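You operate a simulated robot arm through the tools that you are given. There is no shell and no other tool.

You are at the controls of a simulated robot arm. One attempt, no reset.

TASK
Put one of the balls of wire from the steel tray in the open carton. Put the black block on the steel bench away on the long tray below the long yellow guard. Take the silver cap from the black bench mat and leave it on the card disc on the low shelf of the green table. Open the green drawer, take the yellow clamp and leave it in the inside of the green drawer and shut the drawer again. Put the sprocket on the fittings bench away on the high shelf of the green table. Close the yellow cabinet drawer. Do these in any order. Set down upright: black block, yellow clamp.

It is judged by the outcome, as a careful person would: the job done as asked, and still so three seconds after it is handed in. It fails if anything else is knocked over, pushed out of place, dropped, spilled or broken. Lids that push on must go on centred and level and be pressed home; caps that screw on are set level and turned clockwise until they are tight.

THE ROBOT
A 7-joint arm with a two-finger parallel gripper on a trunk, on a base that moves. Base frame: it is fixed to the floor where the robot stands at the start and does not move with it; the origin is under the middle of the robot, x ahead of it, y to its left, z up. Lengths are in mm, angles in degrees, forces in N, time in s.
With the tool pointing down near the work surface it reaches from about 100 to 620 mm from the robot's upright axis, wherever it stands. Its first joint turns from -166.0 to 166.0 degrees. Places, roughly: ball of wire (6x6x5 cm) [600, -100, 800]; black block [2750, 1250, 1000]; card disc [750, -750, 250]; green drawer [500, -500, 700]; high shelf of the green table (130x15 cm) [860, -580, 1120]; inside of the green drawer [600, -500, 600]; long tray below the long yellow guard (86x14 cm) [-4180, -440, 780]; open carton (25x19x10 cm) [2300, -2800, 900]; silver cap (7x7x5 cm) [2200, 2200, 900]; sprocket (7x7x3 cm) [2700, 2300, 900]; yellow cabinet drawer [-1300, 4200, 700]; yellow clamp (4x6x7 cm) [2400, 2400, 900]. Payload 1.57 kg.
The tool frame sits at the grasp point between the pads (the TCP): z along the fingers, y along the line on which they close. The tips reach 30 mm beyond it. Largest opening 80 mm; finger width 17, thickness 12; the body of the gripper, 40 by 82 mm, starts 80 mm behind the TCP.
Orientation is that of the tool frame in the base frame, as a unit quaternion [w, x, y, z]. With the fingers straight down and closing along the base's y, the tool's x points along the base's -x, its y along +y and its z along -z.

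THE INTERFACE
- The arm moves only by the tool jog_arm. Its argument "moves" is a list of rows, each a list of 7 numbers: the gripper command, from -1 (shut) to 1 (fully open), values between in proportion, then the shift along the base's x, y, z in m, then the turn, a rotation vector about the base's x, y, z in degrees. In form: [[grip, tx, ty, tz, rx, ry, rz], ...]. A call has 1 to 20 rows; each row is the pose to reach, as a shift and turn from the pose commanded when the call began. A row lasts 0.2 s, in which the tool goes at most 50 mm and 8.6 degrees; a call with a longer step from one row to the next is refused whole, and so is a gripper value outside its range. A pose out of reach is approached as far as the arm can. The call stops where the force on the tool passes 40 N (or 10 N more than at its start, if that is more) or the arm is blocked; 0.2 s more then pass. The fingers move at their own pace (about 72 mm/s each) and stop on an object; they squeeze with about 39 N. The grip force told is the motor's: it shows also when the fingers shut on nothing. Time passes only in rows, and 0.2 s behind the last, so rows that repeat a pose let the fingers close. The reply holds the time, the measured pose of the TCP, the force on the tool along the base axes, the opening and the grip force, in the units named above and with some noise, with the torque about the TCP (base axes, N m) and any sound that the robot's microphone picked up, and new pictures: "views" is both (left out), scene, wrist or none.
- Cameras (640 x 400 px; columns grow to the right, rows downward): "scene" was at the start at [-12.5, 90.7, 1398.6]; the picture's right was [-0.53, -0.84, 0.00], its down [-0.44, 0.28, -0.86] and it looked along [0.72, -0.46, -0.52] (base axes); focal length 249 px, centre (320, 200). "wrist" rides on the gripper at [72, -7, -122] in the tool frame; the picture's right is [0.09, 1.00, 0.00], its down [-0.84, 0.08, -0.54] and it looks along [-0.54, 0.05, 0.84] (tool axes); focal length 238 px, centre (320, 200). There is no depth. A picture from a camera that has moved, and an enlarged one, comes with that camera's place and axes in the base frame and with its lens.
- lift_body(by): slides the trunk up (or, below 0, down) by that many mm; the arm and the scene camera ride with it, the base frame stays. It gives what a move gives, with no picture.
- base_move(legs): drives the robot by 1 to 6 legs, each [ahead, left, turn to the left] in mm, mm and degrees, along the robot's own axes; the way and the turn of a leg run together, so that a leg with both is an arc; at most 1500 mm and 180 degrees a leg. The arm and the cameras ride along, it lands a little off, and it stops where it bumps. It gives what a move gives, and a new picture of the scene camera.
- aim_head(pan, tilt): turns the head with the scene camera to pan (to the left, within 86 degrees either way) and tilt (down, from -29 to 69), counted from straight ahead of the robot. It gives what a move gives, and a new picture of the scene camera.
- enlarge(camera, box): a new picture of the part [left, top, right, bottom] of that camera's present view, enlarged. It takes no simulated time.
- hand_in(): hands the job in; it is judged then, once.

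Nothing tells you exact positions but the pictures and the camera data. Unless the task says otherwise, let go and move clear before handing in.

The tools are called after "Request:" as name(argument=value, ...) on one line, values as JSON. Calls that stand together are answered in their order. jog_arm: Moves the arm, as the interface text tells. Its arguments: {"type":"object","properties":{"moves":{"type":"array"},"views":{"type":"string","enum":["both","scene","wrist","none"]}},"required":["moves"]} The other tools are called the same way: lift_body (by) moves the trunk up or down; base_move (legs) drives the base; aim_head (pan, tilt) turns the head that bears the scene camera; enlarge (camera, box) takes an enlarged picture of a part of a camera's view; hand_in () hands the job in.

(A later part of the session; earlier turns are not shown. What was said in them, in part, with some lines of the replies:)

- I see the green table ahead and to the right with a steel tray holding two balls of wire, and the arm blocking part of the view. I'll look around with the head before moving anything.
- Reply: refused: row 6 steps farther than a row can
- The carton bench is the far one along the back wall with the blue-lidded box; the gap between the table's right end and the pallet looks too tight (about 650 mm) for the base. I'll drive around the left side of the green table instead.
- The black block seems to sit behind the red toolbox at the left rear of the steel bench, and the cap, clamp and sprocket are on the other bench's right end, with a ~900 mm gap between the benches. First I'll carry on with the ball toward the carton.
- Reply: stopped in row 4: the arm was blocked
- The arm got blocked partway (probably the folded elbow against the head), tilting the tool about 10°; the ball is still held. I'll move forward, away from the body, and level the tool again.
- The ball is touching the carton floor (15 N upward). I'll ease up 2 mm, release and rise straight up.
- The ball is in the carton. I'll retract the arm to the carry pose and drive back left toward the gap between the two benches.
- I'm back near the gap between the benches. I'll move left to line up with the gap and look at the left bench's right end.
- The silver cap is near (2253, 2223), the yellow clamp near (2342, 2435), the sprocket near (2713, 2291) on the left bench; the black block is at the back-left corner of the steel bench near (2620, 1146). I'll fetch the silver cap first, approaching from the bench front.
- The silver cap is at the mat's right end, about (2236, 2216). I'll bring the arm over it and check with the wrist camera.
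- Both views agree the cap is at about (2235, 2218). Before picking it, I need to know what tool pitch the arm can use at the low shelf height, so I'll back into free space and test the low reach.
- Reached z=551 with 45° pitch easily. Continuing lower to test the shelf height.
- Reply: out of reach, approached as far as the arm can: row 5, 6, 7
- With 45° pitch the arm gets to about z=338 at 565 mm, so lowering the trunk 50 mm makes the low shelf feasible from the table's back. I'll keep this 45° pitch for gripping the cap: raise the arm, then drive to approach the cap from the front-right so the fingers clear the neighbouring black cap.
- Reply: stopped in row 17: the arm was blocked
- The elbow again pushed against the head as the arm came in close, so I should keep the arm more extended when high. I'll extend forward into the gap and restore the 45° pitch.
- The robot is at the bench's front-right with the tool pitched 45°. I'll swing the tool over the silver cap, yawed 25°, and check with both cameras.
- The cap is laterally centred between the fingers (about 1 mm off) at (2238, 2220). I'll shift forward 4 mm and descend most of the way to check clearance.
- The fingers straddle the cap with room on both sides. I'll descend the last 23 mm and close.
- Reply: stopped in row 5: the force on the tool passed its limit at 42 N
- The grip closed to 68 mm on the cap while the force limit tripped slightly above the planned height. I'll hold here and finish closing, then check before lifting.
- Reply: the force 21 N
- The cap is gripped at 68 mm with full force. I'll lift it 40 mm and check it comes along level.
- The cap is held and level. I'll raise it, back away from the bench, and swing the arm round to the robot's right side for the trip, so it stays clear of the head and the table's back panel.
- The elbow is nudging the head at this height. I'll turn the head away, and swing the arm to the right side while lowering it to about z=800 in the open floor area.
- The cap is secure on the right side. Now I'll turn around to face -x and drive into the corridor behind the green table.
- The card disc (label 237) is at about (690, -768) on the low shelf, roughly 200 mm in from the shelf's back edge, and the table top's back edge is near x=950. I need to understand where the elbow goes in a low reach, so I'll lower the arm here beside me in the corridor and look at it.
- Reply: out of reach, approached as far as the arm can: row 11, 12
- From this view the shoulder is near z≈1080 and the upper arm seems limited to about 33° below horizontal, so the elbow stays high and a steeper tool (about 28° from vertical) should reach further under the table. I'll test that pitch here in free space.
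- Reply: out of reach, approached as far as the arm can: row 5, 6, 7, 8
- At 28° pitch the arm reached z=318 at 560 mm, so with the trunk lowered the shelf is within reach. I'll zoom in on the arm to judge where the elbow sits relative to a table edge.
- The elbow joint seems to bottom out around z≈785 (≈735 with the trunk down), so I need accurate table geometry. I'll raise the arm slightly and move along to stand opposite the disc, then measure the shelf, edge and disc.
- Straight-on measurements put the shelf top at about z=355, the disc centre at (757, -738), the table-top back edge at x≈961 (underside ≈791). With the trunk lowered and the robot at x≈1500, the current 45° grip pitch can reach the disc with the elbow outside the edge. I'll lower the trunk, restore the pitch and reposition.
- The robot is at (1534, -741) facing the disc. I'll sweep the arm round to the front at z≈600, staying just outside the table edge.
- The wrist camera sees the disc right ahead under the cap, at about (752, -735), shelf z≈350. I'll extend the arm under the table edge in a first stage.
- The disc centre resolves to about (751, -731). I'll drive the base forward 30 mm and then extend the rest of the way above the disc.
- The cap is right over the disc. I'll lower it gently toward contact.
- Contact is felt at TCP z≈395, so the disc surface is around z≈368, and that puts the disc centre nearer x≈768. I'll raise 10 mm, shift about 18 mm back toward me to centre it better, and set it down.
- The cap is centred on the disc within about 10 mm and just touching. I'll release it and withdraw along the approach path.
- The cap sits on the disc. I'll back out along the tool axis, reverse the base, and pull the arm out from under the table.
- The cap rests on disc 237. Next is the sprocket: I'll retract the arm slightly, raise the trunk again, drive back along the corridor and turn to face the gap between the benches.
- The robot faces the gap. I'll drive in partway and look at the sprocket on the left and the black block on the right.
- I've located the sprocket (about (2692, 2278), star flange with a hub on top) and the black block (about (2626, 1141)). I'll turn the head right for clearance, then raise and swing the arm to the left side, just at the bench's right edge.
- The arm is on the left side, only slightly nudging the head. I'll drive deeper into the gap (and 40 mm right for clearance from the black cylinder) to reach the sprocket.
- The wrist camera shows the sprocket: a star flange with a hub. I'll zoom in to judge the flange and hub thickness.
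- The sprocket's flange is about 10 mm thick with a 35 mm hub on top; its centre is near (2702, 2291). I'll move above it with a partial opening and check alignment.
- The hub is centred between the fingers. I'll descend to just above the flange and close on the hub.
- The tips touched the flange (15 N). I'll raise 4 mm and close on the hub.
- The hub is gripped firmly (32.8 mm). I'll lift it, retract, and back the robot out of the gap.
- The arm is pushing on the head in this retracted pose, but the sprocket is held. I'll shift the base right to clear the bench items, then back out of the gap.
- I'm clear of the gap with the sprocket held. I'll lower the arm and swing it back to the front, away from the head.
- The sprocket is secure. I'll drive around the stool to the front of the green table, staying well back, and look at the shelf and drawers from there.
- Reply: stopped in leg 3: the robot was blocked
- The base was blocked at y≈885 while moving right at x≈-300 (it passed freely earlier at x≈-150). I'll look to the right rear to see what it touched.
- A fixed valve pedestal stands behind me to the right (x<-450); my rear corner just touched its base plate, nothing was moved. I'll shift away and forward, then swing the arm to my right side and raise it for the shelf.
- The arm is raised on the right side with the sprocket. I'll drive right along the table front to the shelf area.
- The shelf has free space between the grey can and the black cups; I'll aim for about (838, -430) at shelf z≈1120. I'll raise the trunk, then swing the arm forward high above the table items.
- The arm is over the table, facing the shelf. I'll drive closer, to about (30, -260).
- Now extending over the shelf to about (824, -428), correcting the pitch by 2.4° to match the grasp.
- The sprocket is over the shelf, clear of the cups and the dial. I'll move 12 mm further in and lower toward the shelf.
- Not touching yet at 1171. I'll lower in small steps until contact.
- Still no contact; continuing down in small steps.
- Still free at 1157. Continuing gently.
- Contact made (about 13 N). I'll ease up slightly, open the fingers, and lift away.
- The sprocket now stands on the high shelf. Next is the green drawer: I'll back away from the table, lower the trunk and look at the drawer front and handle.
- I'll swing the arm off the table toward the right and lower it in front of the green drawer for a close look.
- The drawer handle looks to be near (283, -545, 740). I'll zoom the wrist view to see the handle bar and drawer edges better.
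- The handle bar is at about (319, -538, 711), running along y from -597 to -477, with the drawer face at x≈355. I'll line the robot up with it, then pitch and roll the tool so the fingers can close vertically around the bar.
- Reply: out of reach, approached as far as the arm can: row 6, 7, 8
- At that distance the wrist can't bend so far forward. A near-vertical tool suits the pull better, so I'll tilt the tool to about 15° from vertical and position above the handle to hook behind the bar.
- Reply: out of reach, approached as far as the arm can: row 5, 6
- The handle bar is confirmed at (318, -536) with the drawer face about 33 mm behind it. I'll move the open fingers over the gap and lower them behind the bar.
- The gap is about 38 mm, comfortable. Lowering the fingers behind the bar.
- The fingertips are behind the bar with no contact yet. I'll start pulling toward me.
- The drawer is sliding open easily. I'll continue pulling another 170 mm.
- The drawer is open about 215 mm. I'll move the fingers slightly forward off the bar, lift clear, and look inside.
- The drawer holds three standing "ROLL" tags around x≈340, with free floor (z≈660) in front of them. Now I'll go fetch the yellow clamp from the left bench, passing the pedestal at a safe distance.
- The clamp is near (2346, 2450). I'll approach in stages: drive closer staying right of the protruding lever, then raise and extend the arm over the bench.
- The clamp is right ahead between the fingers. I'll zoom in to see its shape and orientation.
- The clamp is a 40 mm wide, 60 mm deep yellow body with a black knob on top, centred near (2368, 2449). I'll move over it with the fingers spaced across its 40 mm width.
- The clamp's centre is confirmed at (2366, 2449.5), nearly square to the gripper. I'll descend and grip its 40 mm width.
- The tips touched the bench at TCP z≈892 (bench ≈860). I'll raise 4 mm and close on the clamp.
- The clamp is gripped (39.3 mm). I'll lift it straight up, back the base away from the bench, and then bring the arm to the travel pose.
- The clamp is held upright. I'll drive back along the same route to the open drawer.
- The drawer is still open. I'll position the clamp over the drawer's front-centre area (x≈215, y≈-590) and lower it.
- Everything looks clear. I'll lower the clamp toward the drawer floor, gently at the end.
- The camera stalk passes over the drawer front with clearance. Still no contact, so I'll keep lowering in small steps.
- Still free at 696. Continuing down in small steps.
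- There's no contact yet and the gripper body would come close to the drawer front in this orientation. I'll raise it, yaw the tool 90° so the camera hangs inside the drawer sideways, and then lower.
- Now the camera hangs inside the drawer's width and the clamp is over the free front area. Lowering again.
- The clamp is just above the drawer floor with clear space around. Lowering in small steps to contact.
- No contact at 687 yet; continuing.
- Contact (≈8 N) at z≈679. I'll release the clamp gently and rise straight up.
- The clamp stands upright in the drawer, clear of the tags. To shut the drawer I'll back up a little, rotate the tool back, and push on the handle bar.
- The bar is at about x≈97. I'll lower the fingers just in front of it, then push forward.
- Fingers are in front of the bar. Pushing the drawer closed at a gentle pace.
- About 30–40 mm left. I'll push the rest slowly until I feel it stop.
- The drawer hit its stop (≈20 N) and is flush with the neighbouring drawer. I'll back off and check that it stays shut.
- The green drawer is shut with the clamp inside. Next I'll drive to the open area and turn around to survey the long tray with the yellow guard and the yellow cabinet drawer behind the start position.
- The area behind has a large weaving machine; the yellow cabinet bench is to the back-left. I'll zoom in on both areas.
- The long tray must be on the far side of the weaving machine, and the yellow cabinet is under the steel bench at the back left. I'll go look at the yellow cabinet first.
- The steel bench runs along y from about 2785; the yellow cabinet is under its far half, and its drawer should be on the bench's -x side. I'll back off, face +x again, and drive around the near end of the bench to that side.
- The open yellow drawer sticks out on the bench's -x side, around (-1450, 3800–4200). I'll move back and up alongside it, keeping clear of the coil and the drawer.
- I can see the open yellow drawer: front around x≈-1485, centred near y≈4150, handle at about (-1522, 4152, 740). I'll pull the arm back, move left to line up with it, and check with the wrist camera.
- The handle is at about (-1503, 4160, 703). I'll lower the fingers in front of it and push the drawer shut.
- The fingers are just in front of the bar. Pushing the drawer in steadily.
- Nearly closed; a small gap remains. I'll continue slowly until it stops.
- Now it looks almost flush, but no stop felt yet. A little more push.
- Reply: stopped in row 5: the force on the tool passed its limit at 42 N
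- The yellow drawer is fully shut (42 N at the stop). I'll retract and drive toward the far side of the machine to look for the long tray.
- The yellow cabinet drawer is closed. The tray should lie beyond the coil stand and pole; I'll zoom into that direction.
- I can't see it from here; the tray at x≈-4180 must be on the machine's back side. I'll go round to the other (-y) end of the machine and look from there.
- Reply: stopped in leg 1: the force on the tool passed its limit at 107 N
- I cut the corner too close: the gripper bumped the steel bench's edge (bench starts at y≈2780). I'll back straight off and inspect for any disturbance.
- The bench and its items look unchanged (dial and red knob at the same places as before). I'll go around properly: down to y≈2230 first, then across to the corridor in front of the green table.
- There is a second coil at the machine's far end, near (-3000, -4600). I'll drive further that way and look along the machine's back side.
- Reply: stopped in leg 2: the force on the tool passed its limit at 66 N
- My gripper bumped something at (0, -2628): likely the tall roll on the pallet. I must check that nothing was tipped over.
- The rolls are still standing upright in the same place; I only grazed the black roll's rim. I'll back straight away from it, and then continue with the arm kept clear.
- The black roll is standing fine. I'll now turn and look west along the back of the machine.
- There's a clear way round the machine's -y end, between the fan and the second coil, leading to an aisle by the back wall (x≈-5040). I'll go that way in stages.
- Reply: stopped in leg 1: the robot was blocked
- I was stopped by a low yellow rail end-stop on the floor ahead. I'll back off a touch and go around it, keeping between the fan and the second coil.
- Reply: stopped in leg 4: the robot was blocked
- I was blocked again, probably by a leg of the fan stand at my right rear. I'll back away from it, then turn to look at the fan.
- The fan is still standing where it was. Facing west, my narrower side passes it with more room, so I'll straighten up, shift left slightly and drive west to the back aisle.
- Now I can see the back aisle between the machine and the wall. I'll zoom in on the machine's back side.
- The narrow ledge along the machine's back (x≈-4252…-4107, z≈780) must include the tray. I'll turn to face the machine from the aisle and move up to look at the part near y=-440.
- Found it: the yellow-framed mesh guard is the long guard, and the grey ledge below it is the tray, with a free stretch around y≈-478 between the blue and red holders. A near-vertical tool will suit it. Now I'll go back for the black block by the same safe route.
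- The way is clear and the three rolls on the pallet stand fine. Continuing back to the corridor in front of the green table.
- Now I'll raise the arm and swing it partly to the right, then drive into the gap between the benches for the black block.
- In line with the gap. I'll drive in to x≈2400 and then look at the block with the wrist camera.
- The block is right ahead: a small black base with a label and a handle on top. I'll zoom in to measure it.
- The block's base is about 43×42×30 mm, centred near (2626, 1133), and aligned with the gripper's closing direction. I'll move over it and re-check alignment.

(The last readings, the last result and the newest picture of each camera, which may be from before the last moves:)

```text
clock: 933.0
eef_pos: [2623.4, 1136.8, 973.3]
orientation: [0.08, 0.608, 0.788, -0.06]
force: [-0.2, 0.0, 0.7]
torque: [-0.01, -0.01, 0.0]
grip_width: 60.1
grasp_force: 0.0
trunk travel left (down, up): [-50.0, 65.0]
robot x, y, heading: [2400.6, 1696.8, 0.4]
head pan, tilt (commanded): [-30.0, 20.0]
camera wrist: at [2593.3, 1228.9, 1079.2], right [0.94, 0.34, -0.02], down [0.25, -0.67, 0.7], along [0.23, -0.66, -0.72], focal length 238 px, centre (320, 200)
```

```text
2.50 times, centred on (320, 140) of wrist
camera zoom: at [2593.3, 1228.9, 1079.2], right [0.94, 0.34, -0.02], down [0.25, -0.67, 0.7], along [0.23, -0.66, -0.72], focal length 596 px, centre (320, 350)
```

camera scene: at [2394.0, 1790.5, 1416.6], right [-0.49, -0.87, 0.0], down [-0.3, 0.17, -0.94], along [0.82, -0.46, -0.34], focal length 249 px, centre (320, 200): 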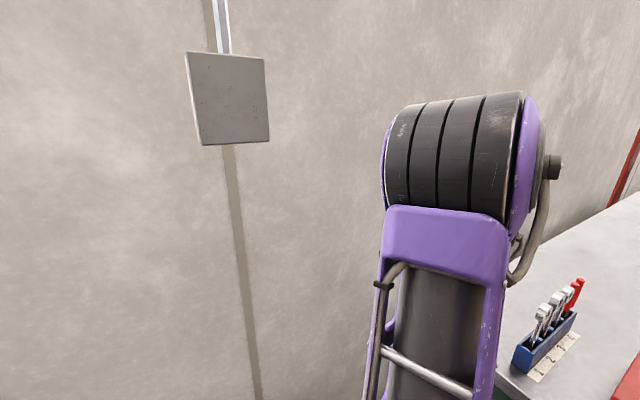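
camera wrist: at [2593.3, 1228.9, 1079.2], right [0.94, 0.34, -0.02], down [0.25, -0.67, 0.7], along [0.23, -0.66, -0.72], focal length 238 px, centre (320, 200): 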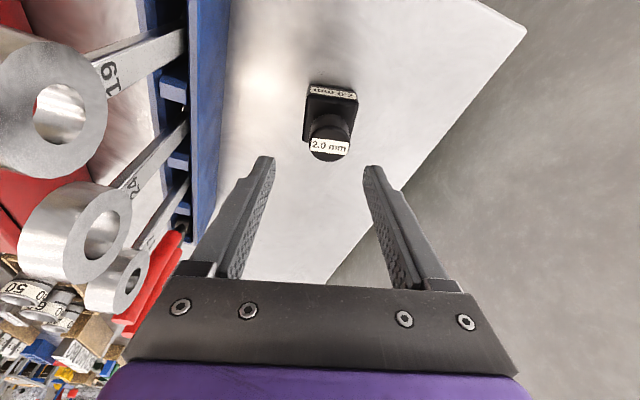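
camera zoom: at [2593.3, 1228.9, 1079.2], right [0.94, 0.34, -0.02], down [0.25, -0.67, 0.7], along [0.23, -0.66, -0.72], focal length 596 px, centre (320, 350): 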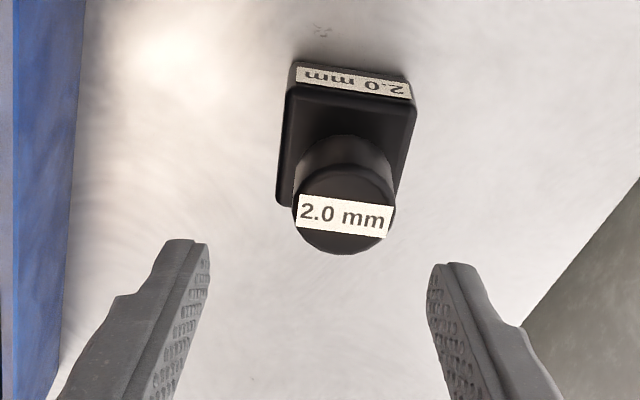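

The block centre is at about (2630, 1139). I'll fine-tune position and yaw, then descend around its base.

Request:
jog_arm(moves=[[0.5, 0.0057, 0.0069, -0.02, 0, 0, -3], [0.5, 0.0057, 0.0069, -0.05, 0, 0, -3], [0.5, 0.0057, 0.0069, -0.072, 0, 0, -3], [0.5, 0.0057, 0.0069, -0.079, 0, 0, -3], [0.5, 0.0057, 0.0069, -0.079, 0, 0, -3]], views="wrist")

Request:
enlarge(camera="wrist", box=[220, 100, 420, 260])

```text
clock: 934.2
eef_pos: [2629.5, 1143.6, 894.1]
orientation: [0.08, 0.628, 0.772, -0.063]
force: [0.3, 0.9, -0.4]
torque: [0.0, 0.0, 0.01]
grip_width: 60.0
grasp_force: 0.1
trunk travel left (down, up): [-50.0, 65.0]
robot x, y, heading: [2400.9, 1698.0, 0.6]
head pan, tilt (commanded): [-30.0, 20.0]
camera wrist: at [2604.0, 1237.8, 1001.1], right [0.96, 0.29, -0.02], down [0.22, -0.68, 0.7], along [0.19, -0.67, -0.71], focal length 238 px, centre (320, 200)
```

wrist: 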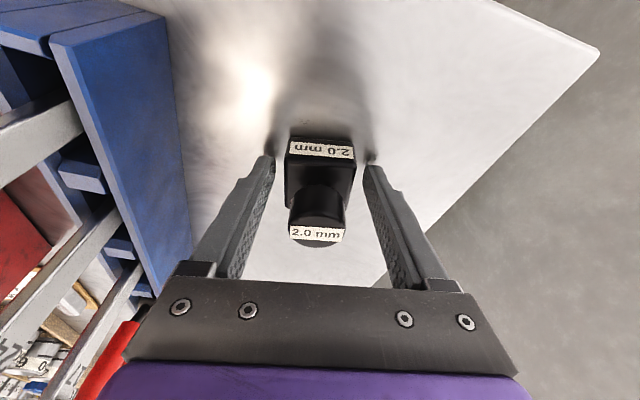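

```text
2.50 times, centred on (320, 180) of wrist
camera zoom: at [2604.0, 1237.8, 1001.1], right [0.96, 0.29, -0.02], down [0.22, -0.68, 0.7], along [0.19, -0.67, -0.71], focal length 596 px, centre (320, 250)
```

zoom: 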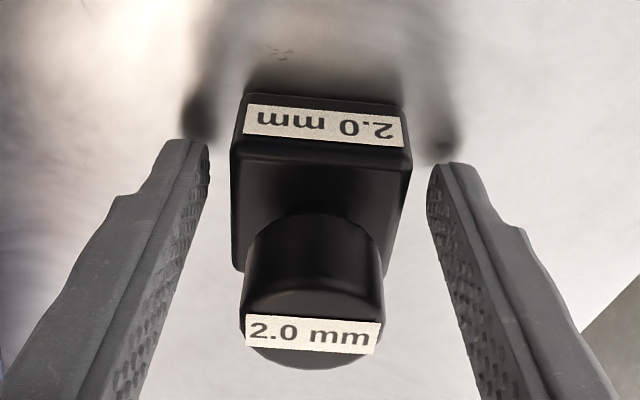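

The fingers straddle the base evenly with the tips just above the bench. I'll lower 3 mm more and close.

Request:
jog_arm(moves=[[0.5, 0, 0, -0.003, 0, 0, 0], [0.2, 0, 0, -0.003, 0, 0, 0], [-0.3, 0, 0, -0.003, 0, 0, 0], [-1, 0, 0, -0.003, 0, 0, 0], [-1, 0, 0, -0.003, 0, 0, 0], [-1, 0, 0, -0.003, 0, 0, 0]], views="wrist")

```text
clock: 935.6
eef_pos: [2628.6, 1143.8, 891.3]
orientation: [0.08, 0.628, 0.772, -0.063]
force: [-2.2, -0.2, 0.4]
torque: [-0.02, 0.14, 0.01]
grip_width: 43.8
grasp_force: 39.2
trunk travel left (down, up): [-50.0, 65.0]
robot x, y, heading: [2399.0, 1694.6, 0.3]
head pan, tilt (commanded): [-30.0, 20.0]
camera wrist: at [2603.9, 1237.8, 998.1], right [0.96, 0.29, -0.02], down [0.22, -0.68, 0.7], along [0.19, -0.67, -0.71], focal length 238 px, centre (320, 200)
```

wrist: 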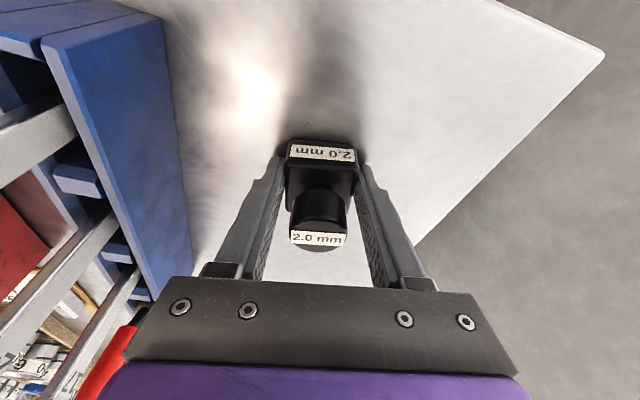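

The block is gripped (43.8 mm). I'll lift it, swing back into the gap and reverse out.

Request:
jog_arm(moves=[[-1, 0, 0, 0.03, 0, 0, 0], [-1, 0, 0, 0.065, 0, 0, 0], [-1, 0, 0, 0.095, 0, 0, 0], [-1, 0.005, 0.04, 0.095, 0, 0, 4], [-1, 0.015, 0.08, 0.095, 0, 0, 9], [-1, 0.03, 0.12, 0.092, 0, 0, 14], [-1, 0.05, 0.16, 0.09, 0, 0, 20], [-1, 0.07, 0.195, 0.088, 0, 0, 26], [-1, 0.09, 0.23, 0.085, 0, 0, 32], [-1, 0.11, 0.26, 0.08, 0, 0, 38], [-1, 0.11, 0.26, 0.08, 0, 0, 38]])

```text
clock: 938.0
eef_pos: [2740.6, 1404.7, 972.2]
orientation: [0.094, 0.342, 0.934, -0.033]
force: [0.1, 0.1, -5.0]
torque: [0.02, 0.04, -0.02]
grip_width: 43.7
grasp_force: 39.3
trunk travel left (down, up): [-50.0, 65.0]
robot x, y, heading: [2403.3, 1700.8, 0.4]
head pan, tilt (commanded): [-30.0, 20.0]
camera scene: at [2394.2, 1790.4, 1416.6], right [-0.49, -0.87, 0.0], down [-0.3, 0.17, -0.94], along [0.82, -0.46, -0.34], focal length 249 px, centre (320, 200)
camera wrist: at [2663.6, 1463.3, 1077.9], right [0.57, 0.82, -0.02], down [0.59, -0.4, 0.7], along [0.57, -0.41, -0.72], focal length 238 px, centre (320, 200)
```

scene: 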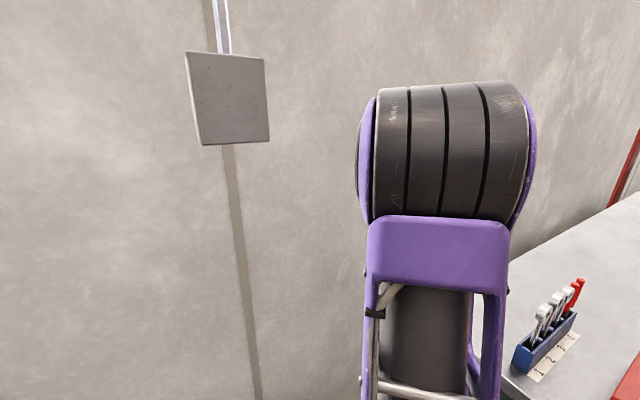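
wrist: 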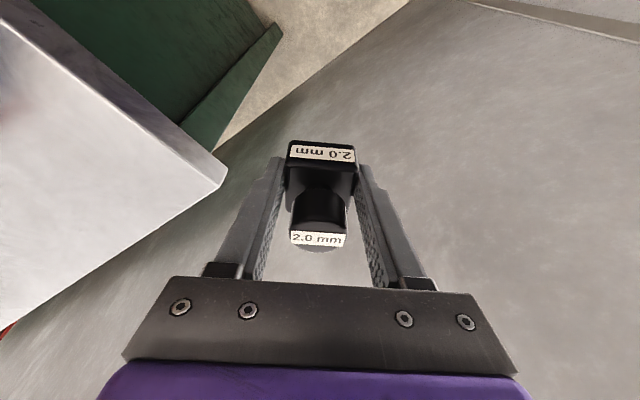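

The block is held securely (about 0.5 kg). I'll drive out and back along the safe route toward the tray.

Request:
base_move(legs=[[-1400, 0, 0], [-1150, 0, 0], [0, -900, 0], [0, -1450, 0], [0, -1400, 0]])

```text
clock: 985.9
eef_pos: [264.9, -2355.7, 972.0]
orientation: [0.095, 0.342, 0.934, -0.032]
force: [0.0, 0.0, -3.6]
torque: [0.01, 0.03, -0.01]
grip_width: 43.6
grasp_force: 38.8
trunk travel left (down, up): [-50.0, 65.0]
robot x, y, heading: [-73.4, -2062.8, 0.4]
head pan, tilt (commanded): [-30.0, 20.0]
camera scene: at [-82.3, -1971.4, 1416.6], right [-0.49, -0.87, 0.0], down [-0.3, 0.17, -0.94], along [0.82, -0.46, -0.34], focal length 249 px, centre (320, 200)
```

scene: 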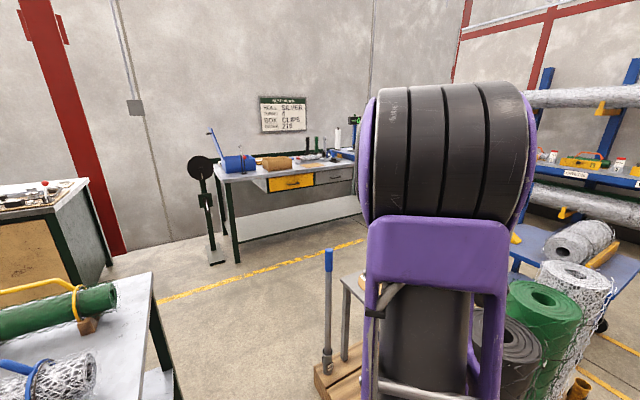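

Slightly further forward than planned, but clear. Continuing: back to x≈-680, then down past the pallet and west.

Request:
base_move(legs=[[-610, 0, -0.4], [0, -1270, 0]])

Request:
aim_head(pan=86, tilt=25)

```text
clock: 1001.2
eef_pos: [-338.6, -3626.2, 972.3]
orientation: [0.095, 0.344, 0.933, -0.033]
force: [-0.1, 0.5, -4.9]
torque: [-0.01, 0.02, -0.01]
grip_width: 43.6
grasp_force: 39.0
trunk travel left (down, up): [-50.0, 65.0]
robot x, y, heading: [-674.9, -3330.0, 0.1]
head pan, tilt (commanded): [-30.0, 20.0]
camera scene: at [-682.1, -3238.9, 1416.6], right [-0.5, -0.87, 0.0], down [-0.3, 0.17, -0.94], along [0.81, -0.47, -0.34], focal length 249 px, centre (320, 200)
```

scene: 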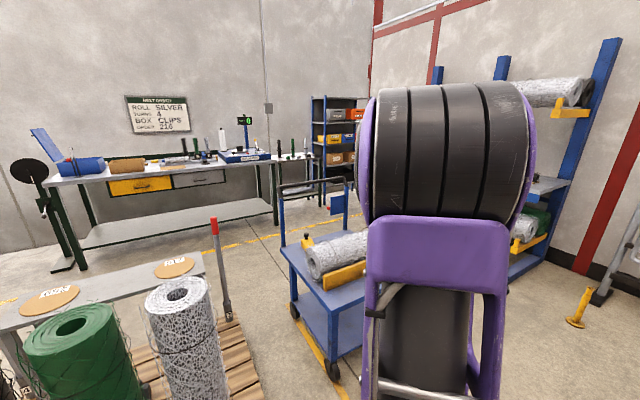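

```text
clock: 1003.2
eef_pos: [-339.1, -3626.3, 971.9]
orientation: [0.095, 0.345, 0.933, -0.033]
force: [-0.2, 0.3, -4.2]
torque: [0.03, 0.01, 0.0]
grip_width: 43.7
grasp_force: 39.5
trunk travel left (down, up): [-50.0, 65.0]
robot x, y, heading: [-672.7, -3331.7, 0.1]
head pan, tilt (commanded): [85.9, 25.0]
camera scene: at [-756.5, -3100.6, 1408.6], right [1.0, -0.07, 0.0], down [-0.03, -0.42, -0.91], along [0.06, 0.9, -0.42], focal length 249 px, centre (320, 200)
```

scene: 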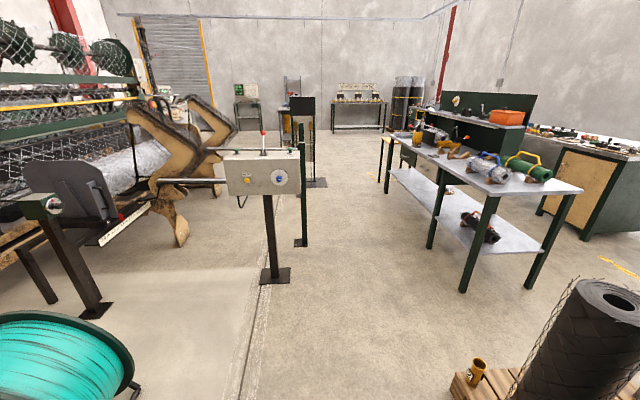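

All clear here. Continuing west past the fan and coil to the back aisle.

Request:
base_move(legs=[[-920, 0, 0], [0, -285, 0], [-1450, 0, 0], [-1450, 0, 0], [-310, 0, 0]])

```text
clock: 1026.2
eef_pos: [-4439.9, -3969.1, 972.6]
orientation: [0.095, 0.332, 0.938, -0.032]
force: [0.9, 0.4, -4.9]
torque: [-0.01, 0.04, 0.01]
grip_width: 43.5
grasp_force: 38.3
trunk travel left (down, up): [-50.0, 65.0]
robot x, y, heading: [-4782.1, -3679.4, 1.9]
head pan, tilt (commanded): [85.9, 25.0]
camera scene: at [-4871.0, -3455.6, 1408.6], right [1.0, -0.04, 0.0], down [-0.02, -0.42, -0.91], along [0.04, 0.91, -0.42], focal length 249 px, centre (320, 200)
```

scene: 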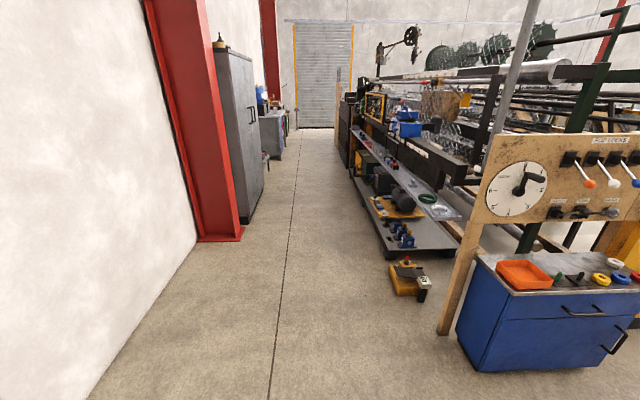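

Heading drifted 1.9°; I'll correct it and drive up the aisle to the free stretch of the tray.

Request:
base_move(legs=[[0, 0, -1.9], [0, 1450, 0], [0, 1450, 0], [0, 260, 0]])

Request:
aim_head(pan=5, tilt=40)

Request:
enlarge(camera="scene", box=[180, 120, 460, 320])

```text
clock: 1057.0
eef_pos: [-4450.4, -821.6, 970.6]
orientation: [0.095, 0.348, 0.932, -0.034]
force: [-0.9, -0.8, -5.4]
torque: [0.04, 0.02, 0.02]
grip_width: 43.5
grasp_force: 38.9
trunk travel left (down, up): [-50.0, 65.0]
robot x, y, heading: [-4785.9, -521.8, -0.3]
head pan, tilt (commanded): [85.9, 25.0]
camera scene: at [-4866.3, -292.4, 1408.6], right [1.0, -0.07, 0.0], down [-0.03, -0.42, -0.91], along [0.07, 0.9, -0.42], focal length 249 px, centre (320, 200)
```

scene: 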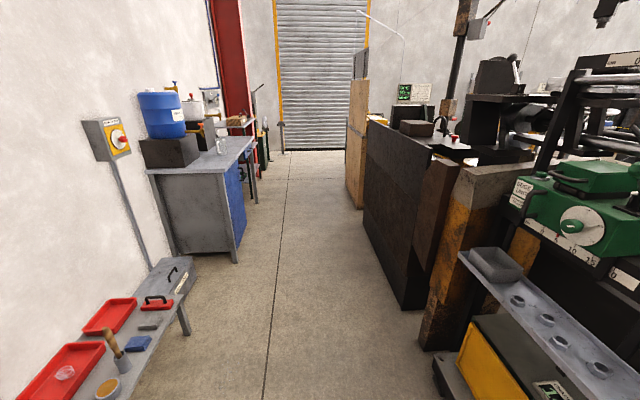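

```text
clock: 1058.6
eef_pos: [-4451.0, -820.1, 972.1]
orientation: [0.093, 0.349, 0.932, -0.034]
force: [0.6, 0.0, -4.0]
torque: [0.01, 0.03, 0.0]
grip_width: 43.4
grasp_force: 38.8
trunk travel left (down, up): [-50.0, 65.0]
robot x, y, heading: [-4787.5, -519.5, -0.3]
head pan, tilt (commanded): [5.0, 40.0]
camera scene: at [-4788.4, -377.1, 1385.2], right [0.08, -1.0, 0.0], down [-0.64, -0.05, -0.77], along [0.76, 0.06, -0.64], focal length 249 px, centre (320, 200)
```

scene: 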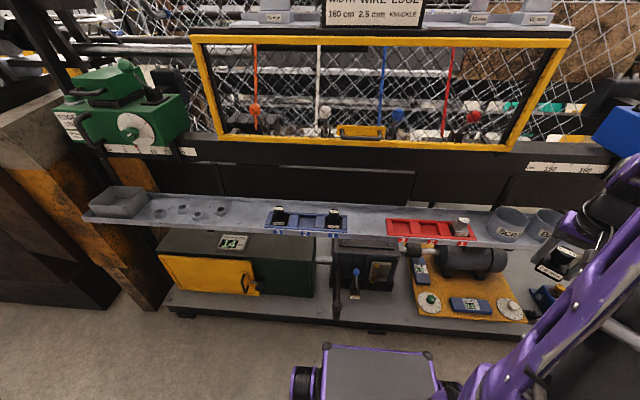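

```text
2.00 times, centred on (320, 220) of scene
camera zoom: at [-4788.4, -377.1, 1385.2], right [0.08, -1.0, 0.0], down [-0.64, -0.05, -0.77], along [0.76, 0.06, -0.64], focal length 498 px, centre (320, 160)
```

zoom: 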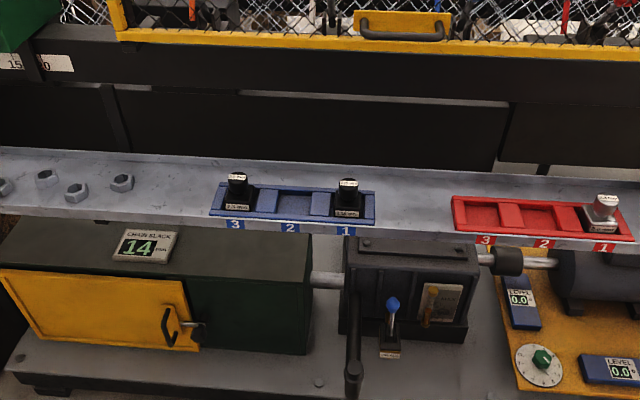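

The free gap on the tray is y≈-542…-422 between the two holders; tray centre x≈-4178. I'll move in slightly, swing the arm to face the tray and position the block in front of the gap.

Request:
base_move(legs=[[50, 0, 0.3]])

Request:
jog_arm(moves=[[-1, 0.009, 0.042, 0, 0, 0, 5.1], [-1, 0.018, 0.084, 0, 0, 0, 10.2], [-1, 0.027, 0.126, 0, 0, 0, 15.3], [-1, 0.036, 0.168, 0, 0, 0, 20.4], [-1, 0.045, 0.21, 0, 0, 0, 25.5], [-1, 0.054, 0.252, 0, 0, 0, 30.6], [-1, 0.063, 0.294, 0, 0, 0, 35.7], [-1, 0.071, 0.336, 0, 0, 0, 40.6], [-1, 0.071, 0.336, 0, 0, 0, 40.6]])

```text
clock: 1059.5
eef_pos: [-4400.2, -819.2, 971.0]
orientation: [0.094, 0.346, 0.933, -0.033]
force: [0.9, 0.1, -5.1]
torque: [0.0, 0.02, 0.02]
grip_width: 43.2
grasp_force: 39.1
trunk travel left (down, up): [-50.0, 65.0]
robot x, y, heading: [-4735.7, -524.5, -0.0]
head pan, tilt (commanded): [5.0, 40.0]
camera scene: at [-4738.9, -377.3, 1385.2], right [0.09, -1.0, 0.0], down [-0.64, -0.06, -0.77], along [0.76, 0.07, -0.64], focal length 249 px, centre (320, 200)
```

scene: 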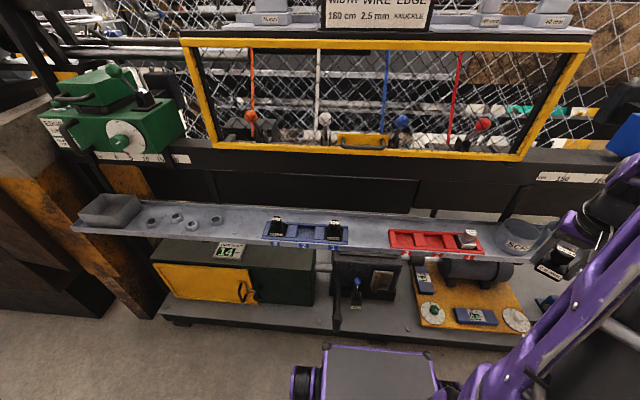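

```text
clock: 1061.5
eef_pos: [-4328.2, -480.9, 972.3]
orientation: [0.1, 0.0, 0.995, 0.002]
force: [-0.3, -0.3, -4.1]
torque: [0.01, 0.03, 0.02]
grip_width: 43.7
grasp_force: 39.6
trunk travel left (down, up): [-50.0, 65.0]
robot x, y, heading: [-4734.4, -523.2, 0.4]
head pan, tilt (commanded): [5.0, 40.0]
camera scene: at [-4738.7, -377.0, 1385.2], right [0.09, -1.0, 0.0], down [-0.64, -0.06, -0.77], along [0.76, 0.07, -0.64], focal length 249 px, centre (320, 200)
camera wrist: at [-4422.5, -485.9, 1078.0], right [-0.09, 1.0, -0.02], down [0.71, 0.08, 0.7], along [0.7, 0.05, -0.72], focal length 238 px, centre (320, 200)
```

scene: 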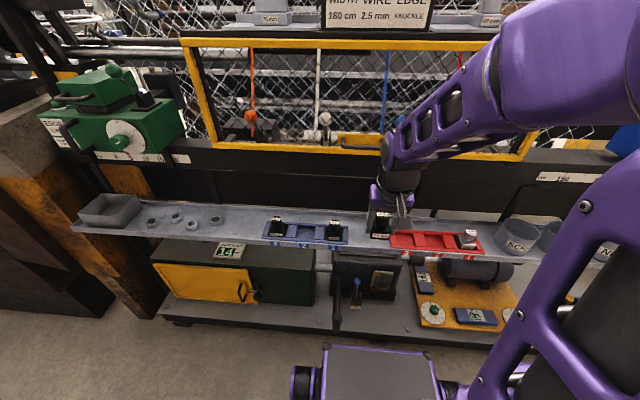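
wrist: 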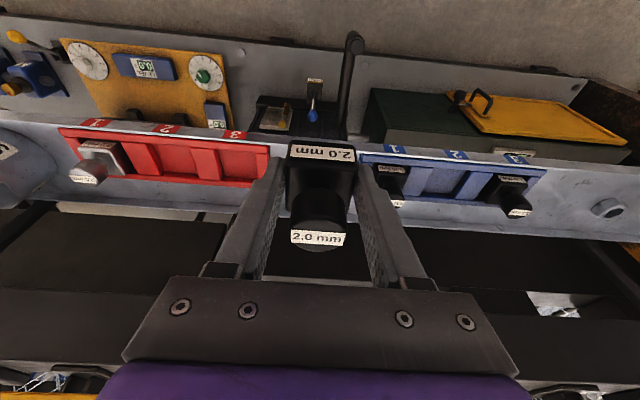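

The gap between the holders is centred on my gripper (y≈-481). I'll move forward over the tray and down partway.

Request:
jog_arm(moves=[[-1, 0.035, 0, -0.015, 0, 0, 0], [-1, 0.07, 0, -0.03, 0, 0, 0], [-1, 0.105, 0, -0.045, 0, 0, 0], [-1, 0.135, 0, -0.065, 0, 0, 0], [-1, 0.145, 0, -0.085, 0, 0, 0], [-1, 0.145, 0, -0.085, 0, 0, 0]])

Request:
enlarge(camera="scene", box=[280, 120, 500, 280])

```text
clock: 1062.9
eef_pos: [-4187.3, -483.4, 889.5]
orientation: [0.103, 0.001, 0.995, 0.002]
force: [-0.4, -0.3, -4.7]
torque: [0.01, 0.04, 0.02]
grip_width: 43.7
grasp_force: 38.8
trunk travel left (down, up): [-50.0, 65.0]
robot x, y, heading: [-4734.2, -521.2, 0.1]
head pan, tilt (commanded): [5.0, 40.0]
camera scene: at [-4744.3, -377.8, 1385.4], right [0.09, -1.0, 0.0], down [-0.64, -0.06, -0.77], along [0.77, 0.07, -0.64], focal length 249 px, centre (320, 200)
camera wrist: at [-4281.5, -487.7, 995.2], right [-0.09, 1.0, -0.02], down [0.71, 0.07, 0.7], along [0.7, 0.05, -0.71], focal length 238 px, centre (320, 200)
```

scene: 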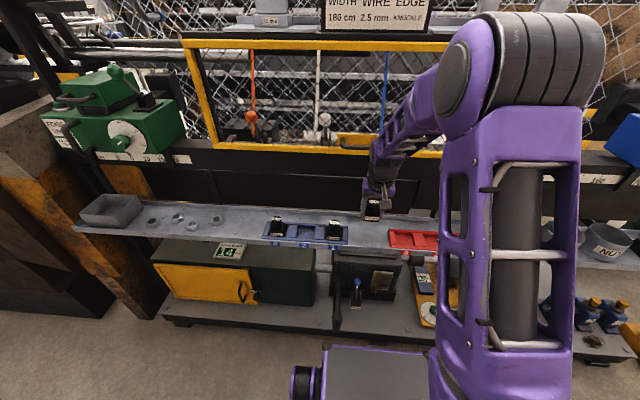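
wrist: 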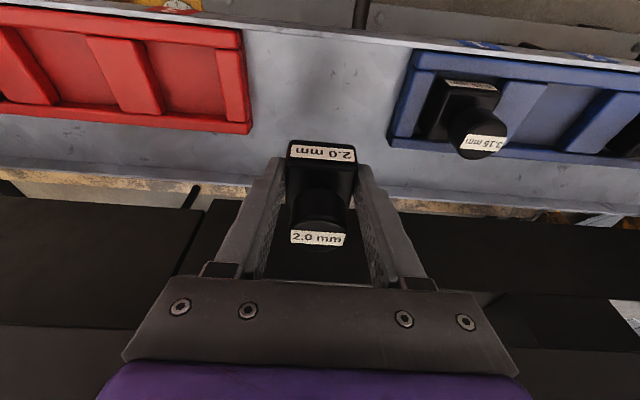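

```text
2.50 times, centred on (390, 200) of scene
camera zoom: at [-4744.3, -377.8, 1385.4], right [0.09, -1.0, 0.0], down [-0.64, -0.06, -0.77], along [0.77, 0.07, -0.64], focal length 622 px, centre (145, 200)
```

zoom: 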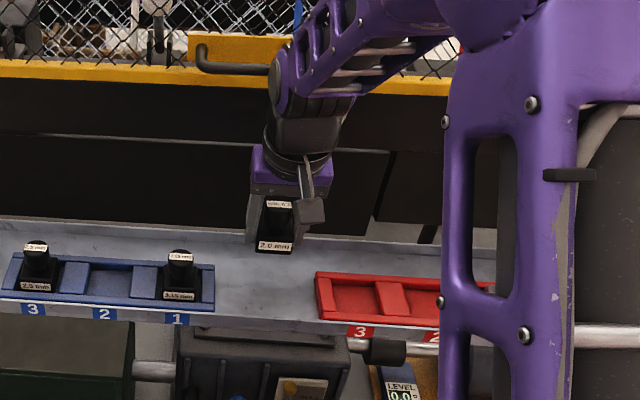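

The wrist seems to have lightly touched the guard's handle bar (at about x=-4175, z≈1094). I'll pull back about 34 mm right away and place the block nearer the tray's front instead.

Request:
jog_arm(moves=[[-1, -0.02, 0, 0, 0, 0, 0], [-1, -0.036, 0, 0, 0, 0, 0], [-1, -0.036, 0, 0, 0, 0, 0]])

Request:
enlarge(camera="scene", box=[280, 100, 500, 260])

```text
clock: 1063.7
eef_pos: [-4219.5, -483.1, 887.1]
orientation: [0.101, 0.001, 0.995, 0.002]
force: [0.1, -1.1, -5.4]
torque: [-0.01, 0.05, 0.02]
grip_width: 43.7
grasp_force: 39.1
trunk travel left (down, up): [-50.0, 65.0]
robot x, y, heading: [-4735.6, -523.1, 0.1]
head pan, tilt (commanded): [5.0, 40.0]
camera scene: at [-4738.6, -377.0, 1385.2], right [0.09, -1.0, 0.0], down [-0.64, -0.06, -0.77], along [0.76, 0.07, -0.64], focal length 249 px, centre (320, 200)
camera wrist: at [-4313.5, -487.3, 992.8], right [-0.09, 1.0, -0.02], down [0.71, 0.07, 0.7], along [0.7, 0.05, -0.72], focal length 238 px, centre (320, 200)
```

scene: 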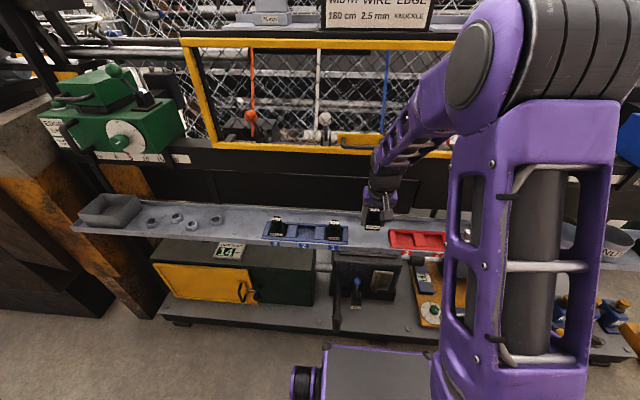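
wrist: 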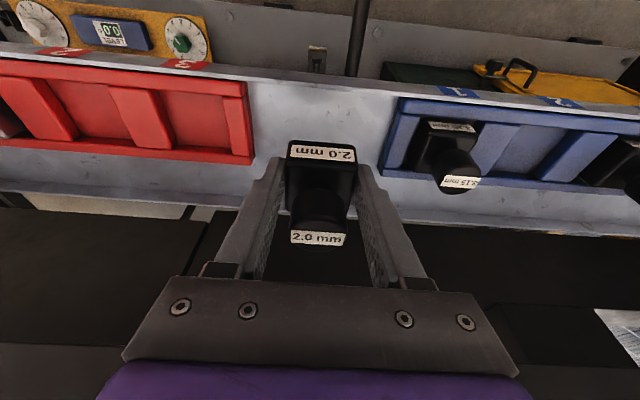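

```text
2.50 times, centred on (390, 180) of scene
camera zoom: at [-4738.6, -377.0, 1385.2], right [0.09, -1.0, 0.0], down [-0.64, -0.06, -0.77], along [0.76, 0.07, -0.64], focal length 622 px, centre (145, 250)
```

zoom: 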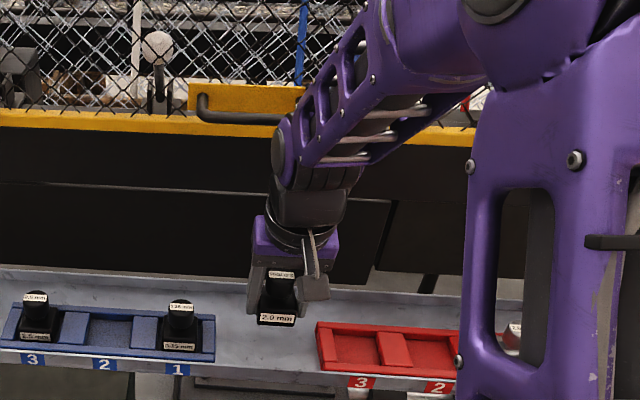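

The guard and its handle look unchanged. I'll adjust to leave about 23 mm to the tray's front edge and lower the block.

Request:
jog_arm(moves=[[-1, 0.01, 0.002, -0.02, 0, 0, 0], [-1, 0.01, 0.002, -0.045, 0, 0, 0], [-1, 0.01, 0.002, -0.057, 0, 0, 0], [-1, 0.01, 0.002, -0.06, 0, 0, 0]])

Request:
enlarge(camera="scene", box=[280, 120, 500, 280])

```text
clock: 1064.7
eef_pos: [-4210.4, -480.4, 827.1]
orientation: [0.101, 0.001, 0.995, 0.002]
force: [-0.2, -0.2, -4.3]
torque: [0.0, 0.04, 0.0]
grip_width: 43.5
grasp_force: 39.6
trunk travel left (down, up): [-50.0, 65.0]
robot x, y, heading: [-4733.0, -525.5, 0.0]
head pan, tilt (commanded): [5.0, 40.0]
camera scene: at [-4738.6, -377.0, 1385.2], right [0.09, -1.0, 0.0], down [-0.64, -0.06, -0.77], along [0.76, 0.07, -0.64], focal length 249 px, centre (320, 200)
camera wrist: at [-4303.7, -485.5, 932.7], right [-0.09, 1.0, -0.02], down [0.71, 0.07, 0.7], along [0.7, 0.05, -0.72], focal length 238 px, centre (320, 200)
```

scene: 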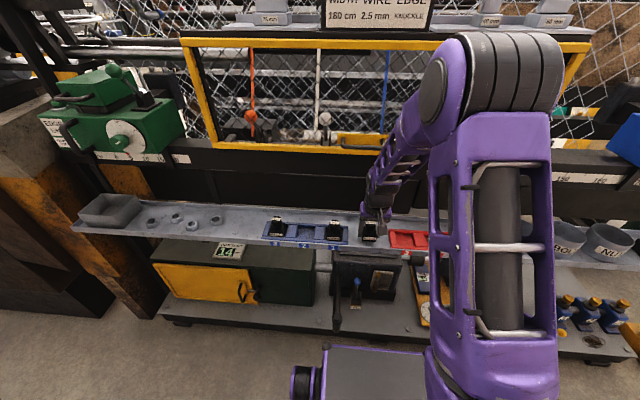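
wrist: 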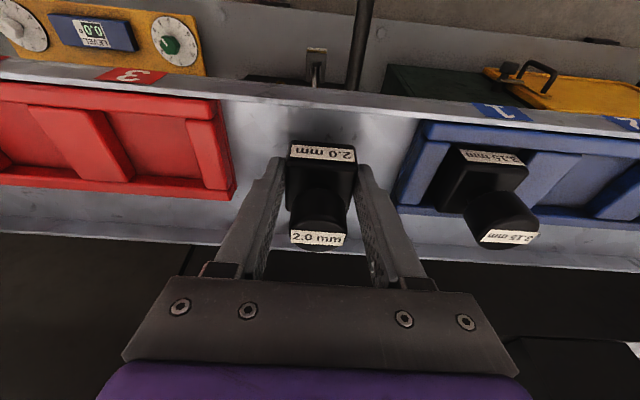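

```text
2.50 times, centred on (390, 200) of scene
camera zoom: at [-4738.6, -377.0, 1385.2], right [0.09, -1.0, 0.0], down [-0.64, -0.06, -0.77], along [0.76, 0.07, -0.64], focal length 622 px, centre (145, 200)
```

zoom: 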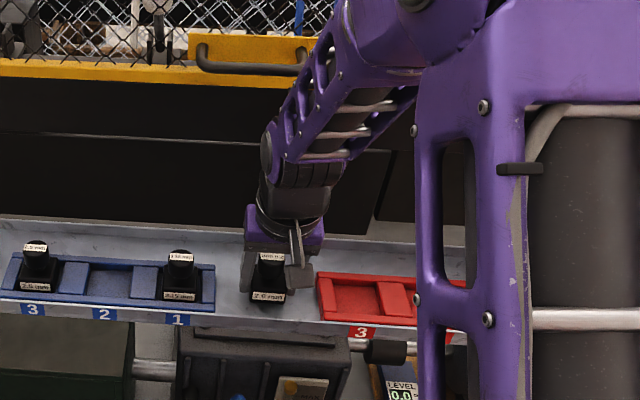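

The block is just above the tray between the holders, clear of the guard. Lowering in small steps to contact.

Request:
jog_arm(moves=[[-1, 0, 0, -0.003, 0, 0, 0], [-1, 0, 0, -0.006, 0, 0, 0], [-1, 0, 0, -0.008, 0, 0, 0]], views="none")

```text
clock: 1065.5
eef_pos: [-4209.1, -479.9, 819.8]
orientation: [0.1, 0.0, 0.995, 0.002]
force: [0.2, 0.1, -5.1]
torque: [-0.01, 0.03, -0.01]
grip_width: 43.4
grasp_force: 39.3
trunk travel left (down, up): [-50.0, 65.0]
robot x, y, heading: [-4732.9, -525.3, 0.2]
head pan, tilt (commanded): [5.0, 40.0]
```

Not touching yet at 820. Continuing.

Request:
jog_arm(moves=[[-1, 0, 0, -0.003, 0, 0, 0], [-1, 0, 0, -0.005, 0, 0, 0], [-1, 0, 0, -0.007, 0, 0, 0]], views="wrist")

```text
clock: 1066.3
eef_pos: [-4209.2, -481.6, 813.8]
orientation: [0.101, 0.0, 0.995, 0.001]
force: [-4.4, 0.1, 6.6]
torque: [-0.22, -0.12, -0.08]
grip_width: 43.7
grasp_force: 38.9
trunk travel left (down, up): [-50.0, 65.0]
robot x, y, heading: [-4732.7, -521.5, 0.1]
head pan, tilt (commanded): [5.0, 40.0]
camera wrist: at [-4304.2, -485.5, 918.8], right [-0.09, 1.0, -0.02], down [0.71, 0.08, 0.7], along [0.7, 0.05, -0.71], focal length 238 px, centre (320, 200)
```

wrist: 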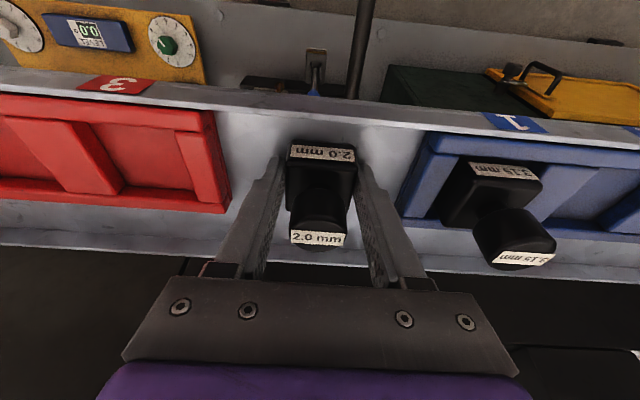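

Contact made (about 12 N). I'll release the block, rise straight up, then retract from the guard.

Request:
jog_arm(moves=[[-1, 0, 0, 0.001, 0, 0, 0], [-0.4, 0, 0, 0.001, 0, 0, 0], [0, 0, 0, 0.001, 0, 0, 0], [0.45, 0, 0, 0.001, 0, 0, 0], [0.45, 0, 0, 0.001, 0, 0, 0], [0.45, 0, 0, 0.02, 0, 0, 0], [0.45, -0.003, 0, 0.05, 0, 0, 0], [0.45, -0.008, 0, 0.085, 0, 0, 0], [0.45, -0.03, 0, 0.115, 0, 0, 0], [0.45, -0.07, 0, 0.13, 0, 0, 0], [0.45, -0.11, 0, 0.14, 0, 0, 0], [0.45, -0.15, 0, 0.14, 0, 0, 0], [0.45, -0.15, 0, 0.14, 0, 0, 0]])

Request:
enlarge(camera="scene", box=[240, 120, 480, 290])

```text
clock: 1069.1
eef_pos: [-4360.5, -480.6, 948.8]
orientation: [0.096, 0.001, 0.995, 0.0]
force: [-0.4, 0.4, -0.2]
torque: [-0.02, -0.03, -0.02]
grip_width: 57.7
grasp_force: 0.0
trunk travel left (down, up): [-50.0, 65.0]
robot x, y, heading: [-4734.9, -524.3, 0.0]
head pan, tilt (commanded): [5.0, 40.0]
camera scene: at [-4737.1, -381.9, 1388.8], right [0.03, -1.0, 0.0], down [-0.61, -0.02, -0.79], along [0.79, 0.03, -0.61], focal length 249 px, centre (320, 200)
camera wrist: at [-4454.3, -485.4, 1056.2], right [-0.09, 1.0, -0.02], down [0.72, 0.07, 0.69], along [0.69, 0.05, -0.72], focal length 238 px, centre (320, 200)
```

scene: 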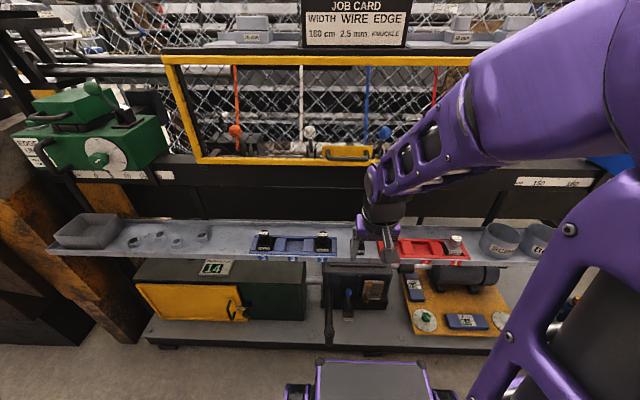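
wrist: 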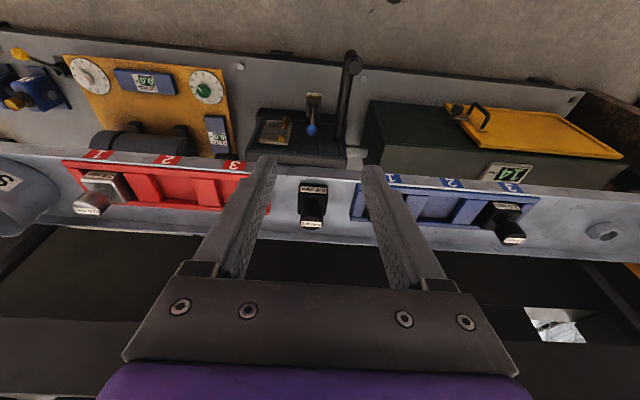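

```text
2.35 times, centred on (360, 205) of scene
camera zoom: at [-4737.1, -381.9, 1388.8], right [0.03, -1.0, 0.0], down [-0.61, -0.02, -0.79], along [0.79, 0.03, -0.61], focal length 586 px, centre (226, 188)
```

zoom: 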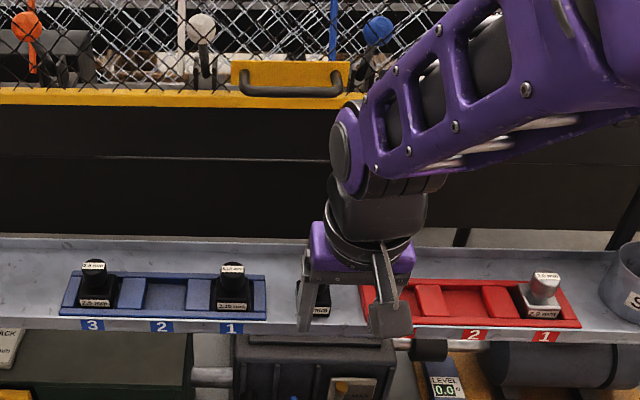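

The block stands on the tray between the holders. I'll back the robot clear and take a last look at it.

Request:
base_move(legs=[[-120, 0, 0]])

Request:
jog_arm(moves=[[0.45, 0, -0.03, -0.02, 0, 0, 0], [0.45, 0, -0.07, -0.04, 0, 0, 0], [0.45, 0, -0.11, -0.06, 0, 0, 0], [0.45, 0, -0.15, -0.08, 0, 0, 0], [0.45, 0, -0.19, -0.09, 0, 0, 0], [0.45, 0, -0.19, -0.09, 0, 0, 0]], views="none")

Request:
aim_head(pan=5, tilt=35)

Request:
enlarge(camera="scene", box=[240, 110, 480, 270])

```text
clock: 1070.3
eef_pos: [-4480.0, -479.1, 951.0]
orientation: [0.098, 0.001, 0.995, 0.0]
force: [0.3, 0.6, -0.9]
torque: [0.02, -0.02, -0.01]
grip_width: 58.2
grasp_force: 0.1
trunk travel left (down, up): [-50.0, 65.0]
robot x, y, heading: [-4855.2, -523.3, -0.2]
head pan, tilt (commanded): [5.0, 40.0]
camera scene: at [-4857.1, -382.7, 1389.1], right [0.03, -1.0, 0.0], down [-0.61, -0.02, -0.79], along [0.79, 0.02, -0.61], focal length 249 px, centre (320, 200)
```

scene: 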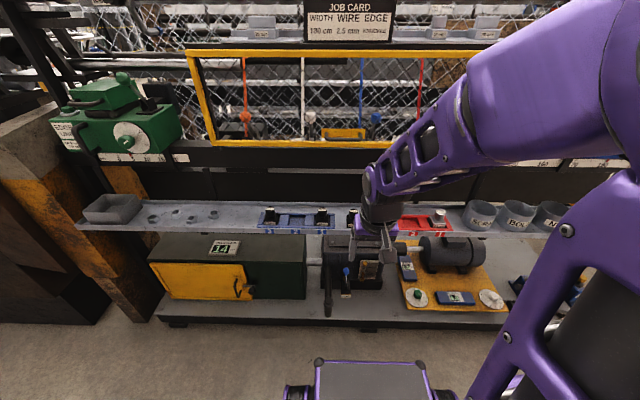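

```text
clock: 1071.7
eef_pos: [-4480.5, -670.1, 861.4]
orientation: [0.099, 0.0, 0.995, 0.0]
force: [0.1, 0.1, 0.7]
torque: [-0.02, -0.01, 0.02]
grip_width: 57.9
grasp_force: 0.0
trunk travel left (down, up): [-50.0, 65.0]
robot x, y, heading: [-4855.2, -523.0, 0.1]
head pan, tilt (commanded): [5.0, 40.0]
```

```text
clock: 1072.4
eef_pos: [-4481.1, -669.8, 861.6]
orientation: [0.099, 0.001, 0.995, 0.0]
force: [-0.2, 0.9, 0.4]
torque: [-0.06, 0.02, 0.01]
grip_width: 58.1
grasp_force: 0.1
trunk travel left (down, up): [-50.0, 65.0]
robot x, y, heading: [-4856.6, -526.1, -0.1]
head pan, tilt (commanded): [5.0, 35.0]
camera scene: at [-4856.2, -377.1, 1392.7], right [0.09, -1.0, 0.0], down [-0.57, -0.05, -0.82], along [0.82, 0.07, -0.57], focal length 249 px, centre (320, 200)
```

scene: 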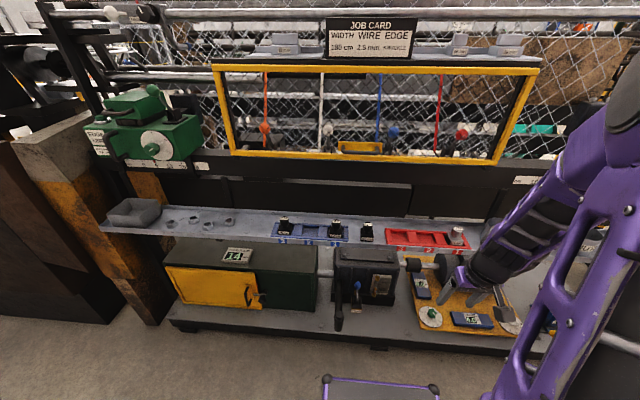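

```text
2.50 times, centred on (360, 190) of scene
camera zoom: at [-4856.2, -377.1, 1392.7], right [0.09, -1.0, 0.0], down [-0.57, -0.05, -0.82], along [0.82, 0.07, -0.57], focal length 622 px, centre (220, 225)
```

zoom: 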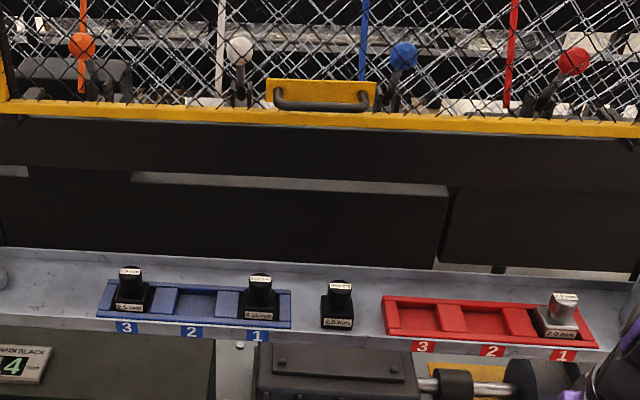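

All six jobs are finished:

- **Ball of wire:** the white one is in the open carton.
- **Silver cap:** it sits on card disc 237 on the low shelf of the green table.
- **Sprocket:** it is on the high shelf of the green table.
- **Yellow clamp:** it is upright inside the green drawer, and the drawer is shut.
- **Yellow cabinet drawer:** it is closed against its stop.
- **Black block:** it stands upright on the tray below the yellow guard.

I bumped several things along the way: the valve pedestal base, the steel bench edge, the black roll on the pallet, a floor rail stop, a fan leg and the guard handle. From what I could see, none of them moved or fell, except that I did not get another look at the rail stop. The gripper is empty and clear, so I'm handing in.

Request:
hand_in()

```text
The job is handed in.
```

I handed the job in with all six parts done. I have no verdict on it yet.

- **Ball of wire:** the white ball from the steel tray is in the open carton.
- **Silver cap:** it is on card disc 237 on the low shelf of the green table.
- **Sprocket:** it is on the high shelf of the green table, clear of the cups and the can.
- **Yellow clamp:** I set it down upright inside the green drawer and pushed the drawer shut until it met its stop. I could not see the clamp after the drawer closed.
- **Yellow cabinet drawer:** it is closed against its stop.
- **Black block:** it stands upright on the long tray below the yellow guard, in the gap between the blue and red holders.

I bumped several things on the way:

- **Steel bench near the yellow cabinet:** the gripper hit its edge with about 107 N. The dial and red knob on it measured the same before and after.
- **Black roll on the pallet:** the tool stopped there at about 66 N. The roll is still upright and, within measurement error, in the same place.
- **Fan stand:** the robot was blocked, most likely by one of its legs. The fan is still standing where it was.
- **Guard handle:** the wrist touched it lightly. The guard looks unchanged.
- **Valve pedestal and floor rail stop:** the base came up against both. The pedestal was still upright in later views, but I did not look at the rail stop again.
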